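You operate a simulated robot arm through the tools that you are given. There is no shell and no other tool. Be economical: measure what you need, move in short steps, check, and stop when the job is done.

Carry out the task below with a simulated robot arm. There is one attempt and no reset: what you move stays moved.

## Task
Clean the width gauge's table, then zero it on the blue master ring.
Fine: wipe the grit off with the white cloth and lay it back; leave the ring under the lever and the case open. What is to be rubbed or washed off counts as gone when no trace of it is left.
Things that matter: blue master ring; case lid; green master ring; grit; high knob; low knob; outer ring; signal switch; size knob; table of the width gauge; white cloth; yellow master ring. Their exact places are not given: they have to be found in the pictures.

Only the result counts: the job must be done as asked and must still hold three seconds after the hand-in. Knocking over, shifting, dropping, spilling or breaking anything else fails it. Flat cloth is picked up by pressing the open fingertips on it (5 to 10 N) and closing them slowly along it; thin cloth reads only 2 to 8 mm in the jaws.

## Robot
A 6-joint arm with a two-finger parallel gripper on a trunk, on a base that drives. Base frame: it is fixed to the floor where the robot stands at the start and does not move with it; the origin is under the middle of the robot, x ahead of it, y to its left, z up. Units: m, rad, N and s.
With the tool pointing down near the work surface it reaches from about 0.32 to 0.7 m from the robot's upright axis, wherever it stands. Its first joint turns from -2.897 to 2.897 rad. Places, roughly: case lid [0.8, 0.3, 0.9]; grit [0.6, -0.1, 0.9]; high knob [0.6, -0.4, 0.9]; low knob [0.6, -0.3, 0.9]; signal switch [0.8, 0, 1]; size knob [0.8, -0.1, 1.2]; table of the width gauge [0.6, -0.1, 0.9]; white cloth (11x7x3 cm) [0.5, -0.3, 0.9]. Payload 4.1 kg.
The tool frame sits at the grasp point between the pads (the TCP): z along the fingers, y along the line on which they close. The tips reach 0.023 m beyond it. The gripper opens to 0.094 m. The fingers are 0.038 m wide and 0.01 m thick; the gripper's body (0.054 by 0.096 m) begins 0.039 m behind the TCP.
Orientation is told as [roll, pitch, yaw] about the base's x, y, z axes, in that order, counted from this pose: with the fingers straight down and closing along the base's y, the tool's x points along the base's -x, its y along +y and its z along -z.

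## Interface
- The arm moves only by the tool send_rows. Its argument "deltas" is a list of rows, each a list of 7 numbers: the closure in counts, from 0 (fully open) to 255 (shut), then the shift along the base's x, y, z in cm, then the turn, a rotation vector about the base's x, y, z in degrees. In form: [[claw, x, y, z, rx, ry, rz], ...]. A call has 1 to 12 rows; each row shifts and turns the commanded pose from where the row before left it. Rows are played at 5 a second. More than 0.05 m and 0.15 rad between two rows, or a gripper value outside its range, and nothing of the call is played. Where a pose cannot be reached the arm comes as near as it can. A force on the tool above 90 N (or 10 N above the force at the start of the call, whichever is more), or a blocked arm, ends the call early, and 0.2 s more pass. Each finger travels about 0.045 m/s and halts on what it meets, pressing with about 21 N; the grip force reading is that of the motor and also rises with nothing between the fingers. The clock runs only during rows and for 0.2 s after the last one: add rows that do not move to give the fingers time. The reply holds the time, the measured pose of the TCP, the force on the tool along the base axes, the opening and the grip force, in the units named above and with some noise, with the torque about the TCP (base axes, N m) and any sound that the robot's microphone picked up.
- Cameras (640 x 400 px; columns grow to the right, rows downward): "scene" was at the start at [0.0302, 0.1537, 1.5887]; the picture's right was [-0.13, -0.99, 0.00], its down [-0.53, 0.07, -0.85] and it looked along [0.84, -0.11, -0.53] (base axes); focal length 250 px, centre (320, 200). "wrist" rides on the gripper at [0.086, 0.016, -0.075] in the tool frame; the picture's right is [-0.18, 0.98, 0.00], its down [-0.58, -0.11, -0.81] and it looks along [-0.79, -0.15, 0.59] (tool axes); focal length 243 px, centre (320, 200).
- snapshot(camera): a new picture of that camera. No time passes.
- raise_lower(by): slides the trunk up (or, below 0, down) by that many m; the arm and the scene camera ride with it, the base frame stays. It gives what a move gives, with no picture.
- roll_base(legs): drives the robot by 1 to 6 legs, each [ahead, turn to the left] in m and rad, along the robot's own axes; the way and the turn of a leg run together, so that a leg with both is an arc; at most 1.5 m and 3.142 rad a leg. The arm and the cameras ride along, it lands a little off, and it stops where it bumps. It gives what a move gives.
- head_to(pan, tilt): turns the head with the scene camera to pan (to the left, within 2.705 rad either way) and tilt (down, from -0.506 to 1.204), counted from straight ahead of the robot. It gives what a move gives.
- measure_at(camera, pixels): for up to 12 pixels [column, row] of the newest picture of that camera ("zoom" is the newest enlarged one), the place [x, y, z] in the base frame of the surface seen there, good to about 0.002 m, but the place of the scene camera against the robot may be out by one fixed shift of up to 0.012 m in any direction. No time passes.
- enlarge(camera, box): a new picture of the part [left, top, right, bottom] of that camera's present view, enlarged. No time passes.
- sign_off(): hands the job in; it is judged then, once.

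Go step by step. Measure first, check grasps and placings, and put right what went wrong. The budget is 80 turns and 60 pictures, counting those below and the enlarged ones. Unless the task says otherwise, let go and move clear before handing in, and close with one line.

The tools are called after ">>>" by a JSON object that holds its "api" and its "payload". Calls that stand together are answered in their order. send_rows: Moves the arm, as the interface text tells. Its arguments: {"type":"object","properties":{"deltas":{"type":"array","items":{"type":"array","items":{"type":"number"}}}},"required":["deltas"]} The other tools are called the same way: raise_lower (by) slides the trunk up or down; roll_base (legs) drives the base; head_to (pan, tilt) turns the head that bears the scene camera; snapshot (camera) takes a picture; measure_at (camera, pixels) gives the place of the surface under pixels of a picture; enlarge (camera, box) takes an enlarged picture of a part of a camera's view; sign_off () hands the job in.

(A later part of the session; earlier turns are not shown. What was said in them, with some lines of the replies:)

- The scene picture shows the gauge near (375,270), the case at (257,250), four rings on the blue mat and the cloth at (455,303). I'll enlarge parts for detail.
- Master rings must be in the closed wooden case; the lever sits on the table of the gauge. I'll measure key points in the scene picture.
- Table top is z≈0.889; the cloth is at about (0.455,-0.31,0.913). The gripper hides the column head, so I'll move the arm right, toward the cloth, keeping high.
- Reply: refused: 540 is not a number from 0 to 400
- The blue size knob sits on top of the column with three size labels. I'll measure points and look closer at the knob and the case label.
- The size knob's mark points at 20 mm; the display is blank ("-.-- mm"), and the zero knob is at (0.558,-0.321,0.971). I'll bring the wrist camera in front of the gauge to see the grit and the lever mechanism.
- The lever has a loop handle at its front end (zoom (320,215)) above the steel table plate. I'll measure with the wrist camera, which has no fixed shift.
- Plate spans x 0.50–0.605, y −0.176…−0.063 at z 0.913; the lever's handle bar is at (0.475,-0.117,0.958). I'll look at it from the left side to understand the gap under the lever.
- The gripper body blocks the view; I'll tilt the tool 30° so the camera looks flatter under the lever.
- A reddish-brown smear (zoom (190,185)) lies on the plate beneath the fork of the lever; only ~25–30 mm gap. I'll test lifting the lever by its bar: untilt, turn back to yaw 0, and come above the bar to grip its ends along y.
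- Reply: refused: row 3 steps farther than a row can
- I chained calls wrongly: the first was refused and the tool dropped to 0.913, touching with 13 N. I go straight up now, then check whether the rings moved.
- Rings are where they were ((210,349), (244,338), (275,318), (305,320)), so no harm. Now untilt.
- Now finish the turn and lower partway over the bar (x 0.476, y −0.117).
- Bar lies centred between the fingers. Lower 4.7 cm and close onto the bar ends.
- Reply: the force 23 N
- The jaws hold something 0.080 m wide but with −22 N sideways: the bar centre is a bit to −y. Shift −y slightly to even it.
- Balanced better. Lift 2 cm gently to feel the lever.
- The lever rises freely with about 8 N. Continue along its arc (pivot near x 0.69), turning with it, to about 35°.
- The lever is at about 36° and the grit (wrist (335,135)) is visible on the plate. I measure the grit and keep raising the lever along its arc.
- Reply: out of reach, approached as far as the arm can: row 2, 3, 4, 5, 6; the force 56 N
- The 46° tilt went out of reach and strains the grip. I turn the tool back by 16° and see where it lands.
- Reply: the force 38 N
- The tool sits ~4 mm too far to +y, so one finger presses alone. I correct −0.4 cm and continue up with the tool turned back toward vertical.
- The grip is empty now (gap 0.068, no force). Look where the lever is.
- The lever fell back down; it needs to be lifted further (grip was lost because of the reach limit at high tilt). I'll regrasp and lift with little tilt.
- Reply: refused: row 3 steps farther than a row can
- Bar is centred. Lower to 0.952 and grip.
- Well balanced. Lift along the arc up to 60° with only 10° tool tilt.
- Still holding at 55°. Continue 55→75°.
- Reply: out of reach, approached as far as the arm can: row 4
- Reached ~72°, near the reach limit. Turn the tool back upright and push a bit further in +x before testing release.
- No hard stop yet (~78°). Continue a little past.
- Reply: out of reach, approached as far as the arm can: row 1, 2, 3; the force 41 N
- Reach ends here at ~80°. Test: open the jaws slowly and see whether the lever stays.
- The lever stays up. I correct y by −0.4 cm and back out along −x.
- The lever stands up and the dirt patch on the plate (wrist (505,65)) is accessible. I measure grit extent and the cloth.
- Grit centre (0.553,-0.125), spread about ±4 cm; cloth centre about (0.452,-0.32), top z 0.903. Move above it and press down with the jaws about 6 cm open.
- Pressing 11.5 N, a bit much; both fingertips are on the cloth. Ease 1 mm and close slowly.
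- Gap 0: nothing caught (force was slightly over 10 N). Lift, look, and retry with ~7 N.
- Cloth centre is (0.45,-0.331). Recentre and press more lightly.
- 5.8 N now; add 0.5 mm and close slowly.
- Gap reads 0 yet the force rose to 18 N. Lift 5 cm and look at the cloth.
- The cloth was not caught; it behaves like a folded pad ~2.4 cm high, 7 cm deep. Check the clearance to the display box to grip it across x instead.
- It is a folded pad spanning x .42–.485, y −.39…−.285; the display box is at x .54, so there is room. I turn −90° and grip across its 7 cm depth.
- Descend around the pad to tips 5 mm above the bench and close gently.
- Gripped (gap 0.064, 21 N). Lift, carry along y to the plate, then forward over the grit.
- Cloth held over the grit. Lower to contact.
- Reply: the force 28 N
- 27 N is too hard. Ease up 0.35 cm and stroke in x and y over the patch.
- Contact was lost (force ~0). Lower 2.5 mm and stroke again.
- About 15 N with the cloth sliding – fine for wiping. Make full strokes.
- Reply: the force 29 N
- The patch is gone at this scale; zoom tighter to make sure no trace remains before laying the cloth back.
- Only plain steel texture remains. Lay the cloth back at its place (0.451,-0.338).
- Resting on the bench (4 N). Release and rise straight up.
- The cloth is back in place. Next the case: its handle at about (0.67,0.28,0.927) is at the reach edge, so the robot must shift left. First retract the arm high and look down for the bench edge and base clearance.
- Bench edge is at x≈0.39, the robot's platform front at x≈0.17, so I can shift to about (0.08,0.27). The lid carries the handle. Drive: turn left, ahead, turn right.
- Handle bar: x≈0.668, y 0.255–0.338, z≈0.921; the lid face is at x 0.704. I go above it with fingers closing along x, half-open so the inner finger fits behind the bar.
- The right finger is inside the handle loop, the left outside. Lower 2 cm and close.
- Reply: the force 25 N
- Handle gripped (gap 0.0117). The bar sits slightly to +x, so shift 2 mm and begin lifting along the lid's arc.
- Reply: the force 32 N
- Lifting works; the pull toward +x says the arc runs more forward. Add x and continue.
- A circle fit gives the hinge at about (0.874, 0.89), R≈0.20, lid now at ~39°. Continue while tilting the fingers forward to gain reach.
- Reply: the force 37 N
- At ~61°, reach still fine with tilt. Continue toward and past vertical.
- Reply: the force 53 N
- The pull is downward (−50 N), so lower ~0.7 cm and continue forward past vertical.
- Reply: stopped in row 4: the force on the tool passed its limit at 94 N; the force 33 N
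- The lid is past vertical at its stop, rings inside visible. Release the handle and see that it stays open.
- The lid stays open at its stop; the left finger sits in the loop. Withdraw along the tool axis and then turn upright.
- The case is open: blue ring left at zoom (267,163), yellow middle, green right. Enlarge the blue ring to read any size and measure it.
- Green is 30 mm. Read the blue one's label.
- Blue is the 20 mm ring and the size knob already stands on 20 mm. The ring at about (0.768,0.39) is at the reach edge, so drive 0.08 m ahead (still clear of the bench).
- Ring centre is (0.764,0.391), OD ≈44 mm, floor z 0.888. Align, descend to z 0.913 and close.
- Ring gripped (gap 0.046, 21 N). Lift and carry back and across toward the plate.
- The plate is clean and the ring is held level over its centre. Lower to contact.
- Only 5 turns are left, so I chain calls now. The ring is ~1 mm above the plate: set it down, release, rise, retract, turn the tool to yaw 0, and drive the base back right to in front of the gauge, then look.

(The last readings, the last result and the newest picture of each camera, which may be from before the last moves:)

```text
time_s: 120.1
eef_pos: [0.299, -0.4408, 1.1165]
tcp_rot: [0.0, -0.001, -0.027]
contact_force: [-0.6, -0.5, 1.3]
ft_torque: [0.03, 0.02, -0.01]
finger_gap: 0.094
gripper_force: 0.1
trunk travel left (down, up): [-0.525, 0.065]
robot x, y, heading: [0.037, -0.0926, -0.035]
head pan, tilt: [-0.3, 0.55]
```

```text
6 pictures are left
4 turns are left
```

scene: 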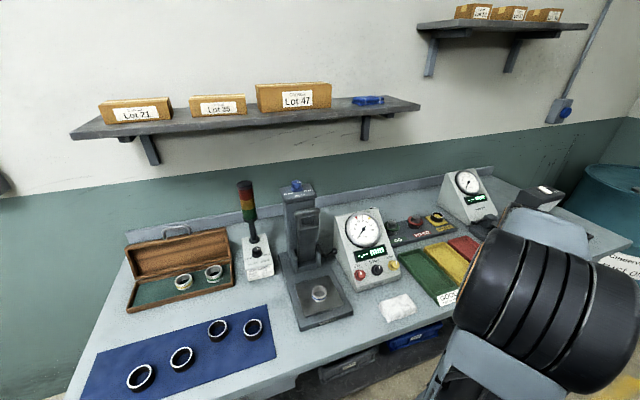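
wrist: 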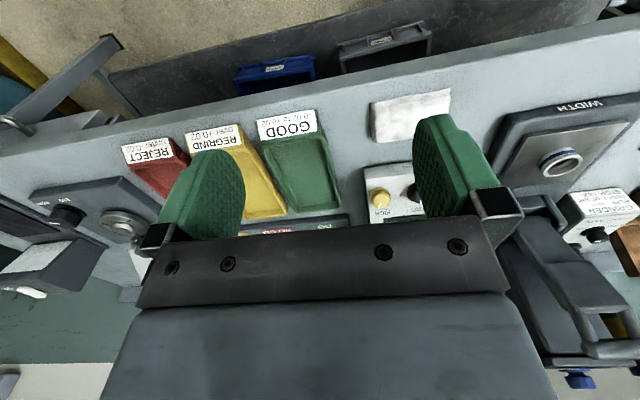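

The ring stands on the plate and the lever bar is at about (0.652,-0.118,1.157). In one chain: approach and grip the bar ends, swing the lever down the arc onto the ring, release, and pre-position in front of the zero knob for a look.

>>> {"api": "send_rows", "payload": {"deltas": [[0, 1.9, 4.04, 0.5, 0, 0, 0.19], [0, 1.9, 4.04, 0.5, 0, 0, 0.19], [0, 1.9, 4.04, 0.5, 0, 0, 0.19], [0, 1.9, 4.04, 0.5, 0, 0, 0.19], [0, 1.9, 4.04, 0.5, 0, 0, 0.19], [0, 1.9, 4.04, 0.5, 0, 0, 0.19], [0, 1.9, 4.04, 0.5, 0, 0, 0.19], [0, 1.9, 4.04, 0.5, 0, 0, 0.19], [0, 4, 0, 0, 0, 0, 0], [0, 4, 0, 0, 0, 0, 0], [0, 4, 0, 0, 0, 0, 0], [0, 4, 0, 0, 0, 0, 0]]}}

>>> {"api": "send_rows", "payload": {"deltas": [[0, 2.1, 0, 0, 0, 0, 0], [0, 2.0, 0, 0, 0, 0, 0], [0, 0, 0, 0, 0, 0, 0], [30, 0, 0, 0, 0, 0, 0], [50, 0, 0, 0, 0, 0, 0], [80, 0, 0, 0, 0, 0, 0], [80, 0, 0, 0, 0, 0, 0]]}}

>>> {"api": "send_rows", "payload": {"deltas": [[80, -2.0, 0, -0.43, 0, 0, 0], [80, -1.76, 0, -0.56, 0, 0, 0], [80, -1.71, 0, -0.7, 0, 0, 0], [80, -1.63, 0, -0.85, 0, 0, 0], [80, -1.56, 0, -0.99, 0, 0, 0], [80, -1.47, 0, -1.13, 0, 0, 0], [80, -1.36, 0, -1.24, 0, 0, 0], [80, -1.24, 0, -1.36, 0, 0, 0], [80, -1.13, 0, -1.47, 0, 0, 0], [80, -0.99, 0, -1.55, 0, 0, 0], [80, -0.85, 0, -1.64, 0, 0, 0], [80, -0.7, 0, -1.71, 0, 0, 0]]}}

>>> {"api": "send_rows", "payload": {"deltas": [[80, -0.56, 0, -1.76, 0, 0, 0], [80, -0.4, 0, -1.8, 0, 0, 0], [80, -0.2, 0, -1.46, 0, 0, 0], [80, -0.09, 0, -1.1, 0, 0, 0], [80, 0, 0, 0, 0, 0, 0], [60, 0, 0, 0, 0, 0, 0], [30, 0, 0, 0, 0, 0, 0], [0, 0, 0, 0, 0, 0, 0], [0, 0, 0, 0, 0, 0, 0]]}}

>>> {"api": "send_rows", "payload": {"deltas": [[0, 0, 0, 3, 0, 0, 0], [0, 0, 0, 4, 0, 0, 0], [0, 0, 0, 3, 0, 0, 0], [103, 0, -3.35, 0, 0, -7.5, 0], [103, 0, -3.35, 0, 0, -7.5, 0], [103, 0, -3.35, 0, 0, -7.5, 0], [103, 0, -3.35, 0, 0, -7.5, 0], [103, 0, -3.35, 0, 0, -7.5, 0], [103, 0, -3.4, 0, 0, -7.5, 0], [103, 1.5, 0, -2.9, 0, 0, 0], [103, 1.6, 0, -2.9, 0, 0, 0], [103, 0, 0, 0, 0, 0, 0]]}}

>>> {"api": "snapshot", "payload": {"camera": "wrist"}}

>>> {"api": "measure_at", "payload": {"camera": "wrist", "pixels": [[320, 107], [310, 107], [330, 107], [300, 107], [340, 107], [320, 95], [320, 120], [320, 135], [320, 85], [285, 107], [355, 107], [320, 70]]}}

>>> {"api": "enlarge", "payload": {"camera": "scene", "box": [265, 170, 435, 335]}}

```text
time_s: 122.7
eef_pos: [0.6111, -0.118, 1.1571]
tcp_rot: [0.0, -0.001, 0.0]
contact_force: [-0.6, 0.4, 0.2]
ft_torque: [0.0, 0.01, 0.0]
finger_gap: 0.0941
gripper_force: 0.0
trunk travel left (down, up): [-0.525, 0.065]
robot x, y, heading: [0.0366, -0.0962, -0.037]
head pan, tilt: [-0.3, 0.55]
```

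```text
time_s: 124.3
eef_pos: [0.6537, -0.1182, 1.1571]
tcp_rot: [0.0, -0.003, 0.0]
contact_force: [0.4, 2.1, -0.9]
ft_torque: [0.09, -0.15, 0.08]
finger_gap: 0.0795
gripper_force: 45.3
trunk travel left (down, up): [-0.525, 0.065]
robot x, y, heading: [0.0377, -0.0914, -0.038]
head pan, tilt: [-0.3, 0.55]
```

```text
time_s: 126.9
eef_pos: [0.4889, -0.118, 1.0207]
tcp_rot: [0.001, -0.002, -0.002]
contact_force: [-2.7, -9.9, 5.4]
ft_torque: [-0.03, -1.29, -0.06]
finger_gap: 0.0797
gripper_force: 45.3
trunk travel left (down, up): [-0.525, 0.065]
robot x, y, heading: [0.0394, -0.0917, -0.04]
head pan, tilt: [-0.3, 0.55]
```

```text
time_s: 128.9
eef_pos: [0.4758, -0.1163, 0.9612]
tcp_rot: [-0.001, -0.003, 0.001]
contact_force: [-0.3, -0.4, -0.5]
ft_torque: [0.0, 0.0, 0.01]
finger_gap: 0.0939
gripper_force: 0.0
trunk travel left (down, up): [-0.525, 0.065]
robot x, y, heading: [0.037, -0.0886, -0.036]
head pan, tilt: [-0.3, 0.55]
```

```text
time_s: 131.5
eef_pos: [0.5058, -0.3234, 1.0007]
tcp_rot: [-0.002, -0.785, -0.001]
contact_force: [0.1, -0.4, 0.5]
ft_torque: [0.01, 0.01, 0.0]
finger_gap: 0.056
gripper_force: 0.0
trunk travel left (down, up): [-0.525, 0.065]
robot x, y, heading: [0.0371, -0.0941, -0.04]
head pan, tilt: [-0.3, 0.55]
```

```text
5 pictures are left
```

wrist: 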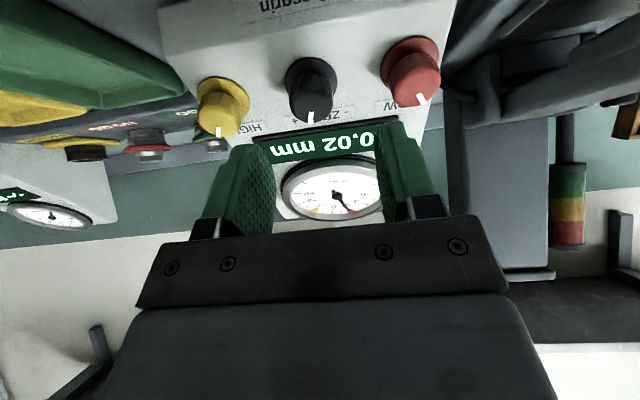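

```text
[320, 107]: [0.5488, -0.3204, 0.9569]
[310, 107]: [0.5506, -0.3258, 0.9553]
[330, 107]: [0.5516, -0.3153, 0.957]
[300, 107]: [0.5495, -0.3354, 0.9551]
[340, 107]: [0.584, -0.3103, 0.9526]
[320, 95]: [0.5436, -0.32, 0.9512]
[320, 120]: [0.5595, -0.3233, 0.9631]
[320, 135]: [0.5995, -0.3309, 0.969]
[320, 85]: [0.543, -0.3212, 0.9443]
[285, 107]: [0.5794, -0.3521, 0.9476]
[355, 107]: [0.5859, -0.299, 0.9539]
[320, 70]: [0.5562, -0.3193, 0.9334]
```

```text
2.42 times, centred on (350, 252) of scene
3 turns are left
```

zoom: 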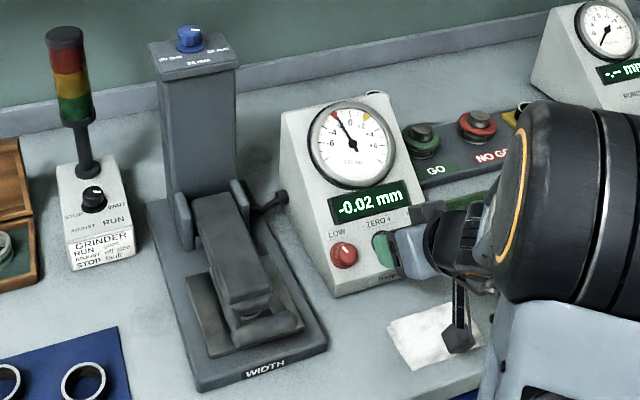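

The lever rests on the ring and the gauge reads −0.02 mm. The zero knob's cap face is centred at (0.552,-0.325,0.9555) with its axis along (0.71,0,-0.71). I grip it and turn clockwise (toward +) 12°, look, then 24° more, and look again.

>>> {"api": "send_rows", "payload": {"deltas": [[103, 1.4, -0.2, -1.4, 0, 0, 0], [103, 1.4, 0, -1.4, 0, 0, 0], [103, 1.45, 0, -1.4, 0, 0, 0], [103, 0, 0, 0, 0, 0, 0], [140, 0, 0, 0, 0, 0, 0], [170, 0, 0, 0, 0, 0, 0], [200, 0, 0, 0, 0, 0, 0], [200, 0, 0, 0, 0, 0, 0], [200, 0, 0, 0, 4.24, 0, -4.24], [200, 0, 0, 0, 4.24, 0, -4.24], [200, 0, 0, 0, 0, 0, 0]]}}

>>> {"api": "enlarge", "payload": {"camera": "scene", "box": [335, 205, 405, 275]}}

>>> {"api": "send_rows", "payload": {"deltas": [[200, 0, 0, 0, 4.24, 0, -4.24], [200, 0, 0, 0, 4.24, 0, -4.24], [200, 0, 0, 0, 4.24, 0, -4.24], [200, 0, 0, 0, 4.24, 0, -4.24], [200, 0, 0, 0, 0, 0, 0]]}}

>>> {"api": "enlarge", "payload": {"camera": "scene", "box": [335, 205, 405, 275]}}

```text
time_s: 133.9
eef_pos: [0.5462, -0.3252, 0.9579]
tcp_rot: [0.208, -0.764, -0.3]
contact_force: [-9.7, -29.6, -3.7]
ft_torque: [-0.53, -0.12, -0.59]
finger_gap: 0.034
gripper_force: 15.6
trunk travel left (down, up): [-0.525, 0.065]
robot x, y, heading: [0.0346, -0.0903, -0.037]
head pan, tilt: [-0.3, 0.55]
```

```text
5.71 times, centred on (370, 240) of scene
```

zoom: 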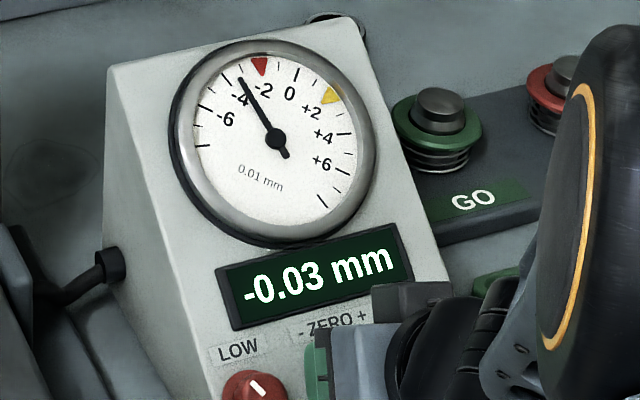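

```text
time_s: 135.1
eef_pos: [0.5467, -0.3249, 0.9573]
tcp_rot: [0.529, -0.608, -0.805]
contact_force: [-14.7, -25.2, -1.9]
ft_torque: [-0.51, 0.34, -0.5]
finger_gap: 0.0326
gripper_force: 13.4
trunk travel left (down, up): [-0.525, 0.065]
robot x, y, heading: [0.0385, -0.0921, -0.044]
head pan, tilt: [-0.3, 0.55]
```

```text
5.71 times, centred on (370, 240) of scene
2 turns are left
```

zoom: 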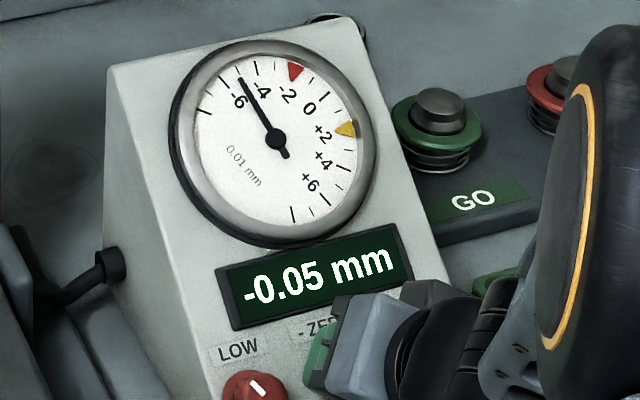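

Turning clockwise makes the reading more negative (−0.03, then −0.05): the scale face turns ~27.7° per 23.7° of knob, i.e. about 12.8° of knob per 0.01 mm, and the pointer is now at about −5.1. I turn back 65° counter-clockwise, look, release, retreat and look again.

>>> {"api": "send_rows", "payload": {"deltas": [[200, 0, 0, 0, -5.745, 0, 5.745], [200, 0, 0, 0, -5.745, 0, 5.745], [200, 0, 0, 0, -5.745, 0, 5.745], [200, 0, 0, 0, -5.745, 0, 5.745], [200, 0, 0, 0, -5.745, 0, 5.745], [200, 0, 0, 0, -5.745, 0, 5.745], [200, 0, 0, 0, -5.745, 0, 5.745], [200, 0, 0, 0, -5.745, 0, 5.745], [200, 0, 0, 0, 0, 0, 0], [200, 0, 0, 0, 0, 0, 0]]}}

>>> {"api": "enlarge", "payload": {"camera": "scene", "box": [335, 205, 405, 275]}}

>>> {"api": "send_rows", "payload": {"deltas": [[160, 0, 0, 0, 0, 0, 0], [120, 0, 0, 0, 0, 0, 0], [103, 0, 0, 0, 0, 0, 0], [103, 0, 0, 0, 0, 0, 0], [103, -1, 0, 1, 0, 0, 0], [103, -2, 0, 2, 0, 0, 0], [103, -2.5, 0, 2.5, 0, 0, 0], [103, -2, 0, 4, 0, 0, 0], [103, 0, 0, 0, 0, 0, 0]]}}

>>> {"api": "enlarge", "payload": {"camera": "scene", "box": [335, 205, 405, 275]}}

```text
time_s: 137.3
eef_pos: [0.5496, -0.3244, 0.9599]
tcp_rot: [-0.457, -0.671, 0.672]
contact_force: [11.9, -25.6, 11.2]
ft_torque: [-0.21, 0.18, 0.01]
finger_gap: 0.0331
gripper_force: 14.4
trunk travel left (down, up): [-0.525, 0.065]
robot x, y, heading: [0.0389, -0.0915, -0.035]
head pan, tilt: [-0.3, 0.55]
```

```text
5.71 times, centred on (370, 240) of scene
```

zoom: 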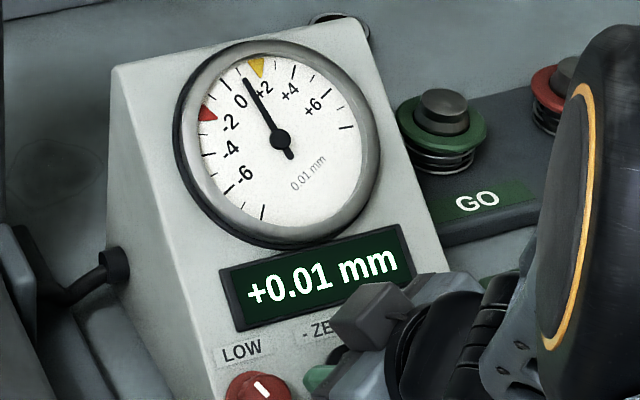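

```text
time_s: 139.3
eef_pos: [0.4738, -0.3252, 1.0529]
tcp_rot: [-0.453, -0.67, 0.669]
contact_force: [0.5, -0.2, -0.3]
ft_torque: [0.0, 0.01, -0.02]
finger_gap: 0.0559
gripper_force: 0.1
trunk travel left (down, up): [-0.525, 0.065]
robot x, y, heading: [0.0345, -0.0913, -0.038]
head pan, tilt: [-0.3, 0.55]
```

```text
5.71 times, centred on (370, 240) of scene
1 turns are left
```

zoom: 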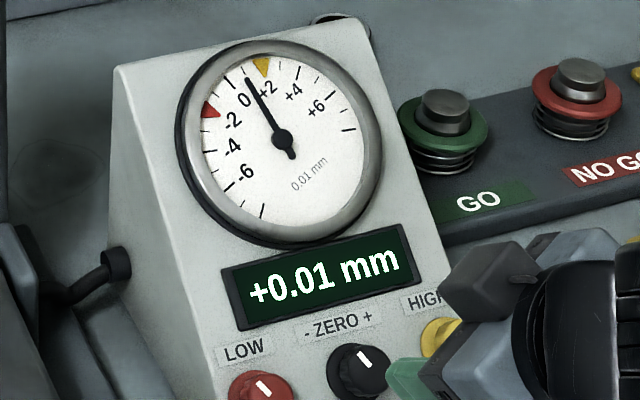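

The knob now reads +0.01 mm (pointer ≈ +0.95 of a division, knob unaffected by the release). In the last turn I regrip at the same pose, turn clockwise 10.7° (as a fresh-grip 12.6° gave about −1.1 divisions), release, retreat and hand in. The final reading will not have been seen: I estimate 0.00 mm within about ±0.25 division.

>>> {"api": "send_rows", "payload": {"deltas": [[103, 2, 0, -4, 0, 0, 0], [103, 2.5, 0, -2.5, 0, 0, 0], [103, 2, 0, -2, 0, 0, 0], [103, 1, 0, -1, 0, 0, 0], [103, 0, 0, 0, 0, 0, 0], [130, 0, 0, 0, 0, 0, 0], [165, 0, 0, 0, 0, 0, 0], [200, 0, 0, 0, 0, 0, 0], [200, 0, 0, 0, 0, 0, 0], [200, 0, 0, 0, 3.78, 0, -3.78], [200, 0, 0, 0, 3.78, 0, -3.78], [200, 0, 0, 0, 0, 0, 0]]}}

>>> {"api": "send_rows", "payload": {"deltas": [[160, 0, 0, 0, 0, 0, 0], [120, 0, 0, 0, 0, 0, 0], [103, 0, 0, 0, 0, 0, 0], [103, 0, 0, 0, 0, 0, 0], [103, -1, 0, 1, 0, 0, 0], [103, -2, 0, 2, 0, 0, 0], [103, -2.5, 0, 2.5, 0, 0, 0], [103, -2, 0, 4, 0, 0, 0], [103, 0, 0, 0, 0, 0, 0]]}}

>>> {"api": "sign_off", "payload": {}}

```text
time_s: 141.9
eef_pos: [0.5495, -0.3269, 0.9616]
tcp_rot: [-0.311, -0.741, 0.438]
contact_force: [7.8, -31.0, 18.3]
ft_torque: [-0.15, 1.02, -0.05]
finger_gap: 0.0282
gripper_force: 44.8
trunk travel left (down, up): [-0.525, 0.065]
robot x, y, heading: [0.036, -0.0895, -0.04]
head pan, tilt: [-0.3, 0.55]
```

```text
time_s: 143.9
eef_pos: [0.4793, -0.3212, 1.0569]
tcp_rot: [-0.307, -0.737, 0.439]
contact_force: [-0.3, 0.6, 0.2]
ft_torque: [-0.01, 0.05, 0.0]
finger_gap: 0.0561
gripper_force: 0.0
trunk travel left (down, up): [-0.525, 0.065]
robot x, y, heading: [0.0361, -0.0938, -0.039]
head pan, tilt: [-0.3, 0.55]
```

```text
The job is handed in.
```

I handed the job in, but I did not see the gauge's final reading: it last showed +0.01 mm, and I then turned the zero knob about 10.7° back, which I estimate brings it to 0.00. On that last turn the jaws closed further and harder on the knob than before, so the estimate is less certain. The table is wiped with no grit visible, the cloth is back in its place, the blue 20 mm ring is under the lowered lever, and the case is open.
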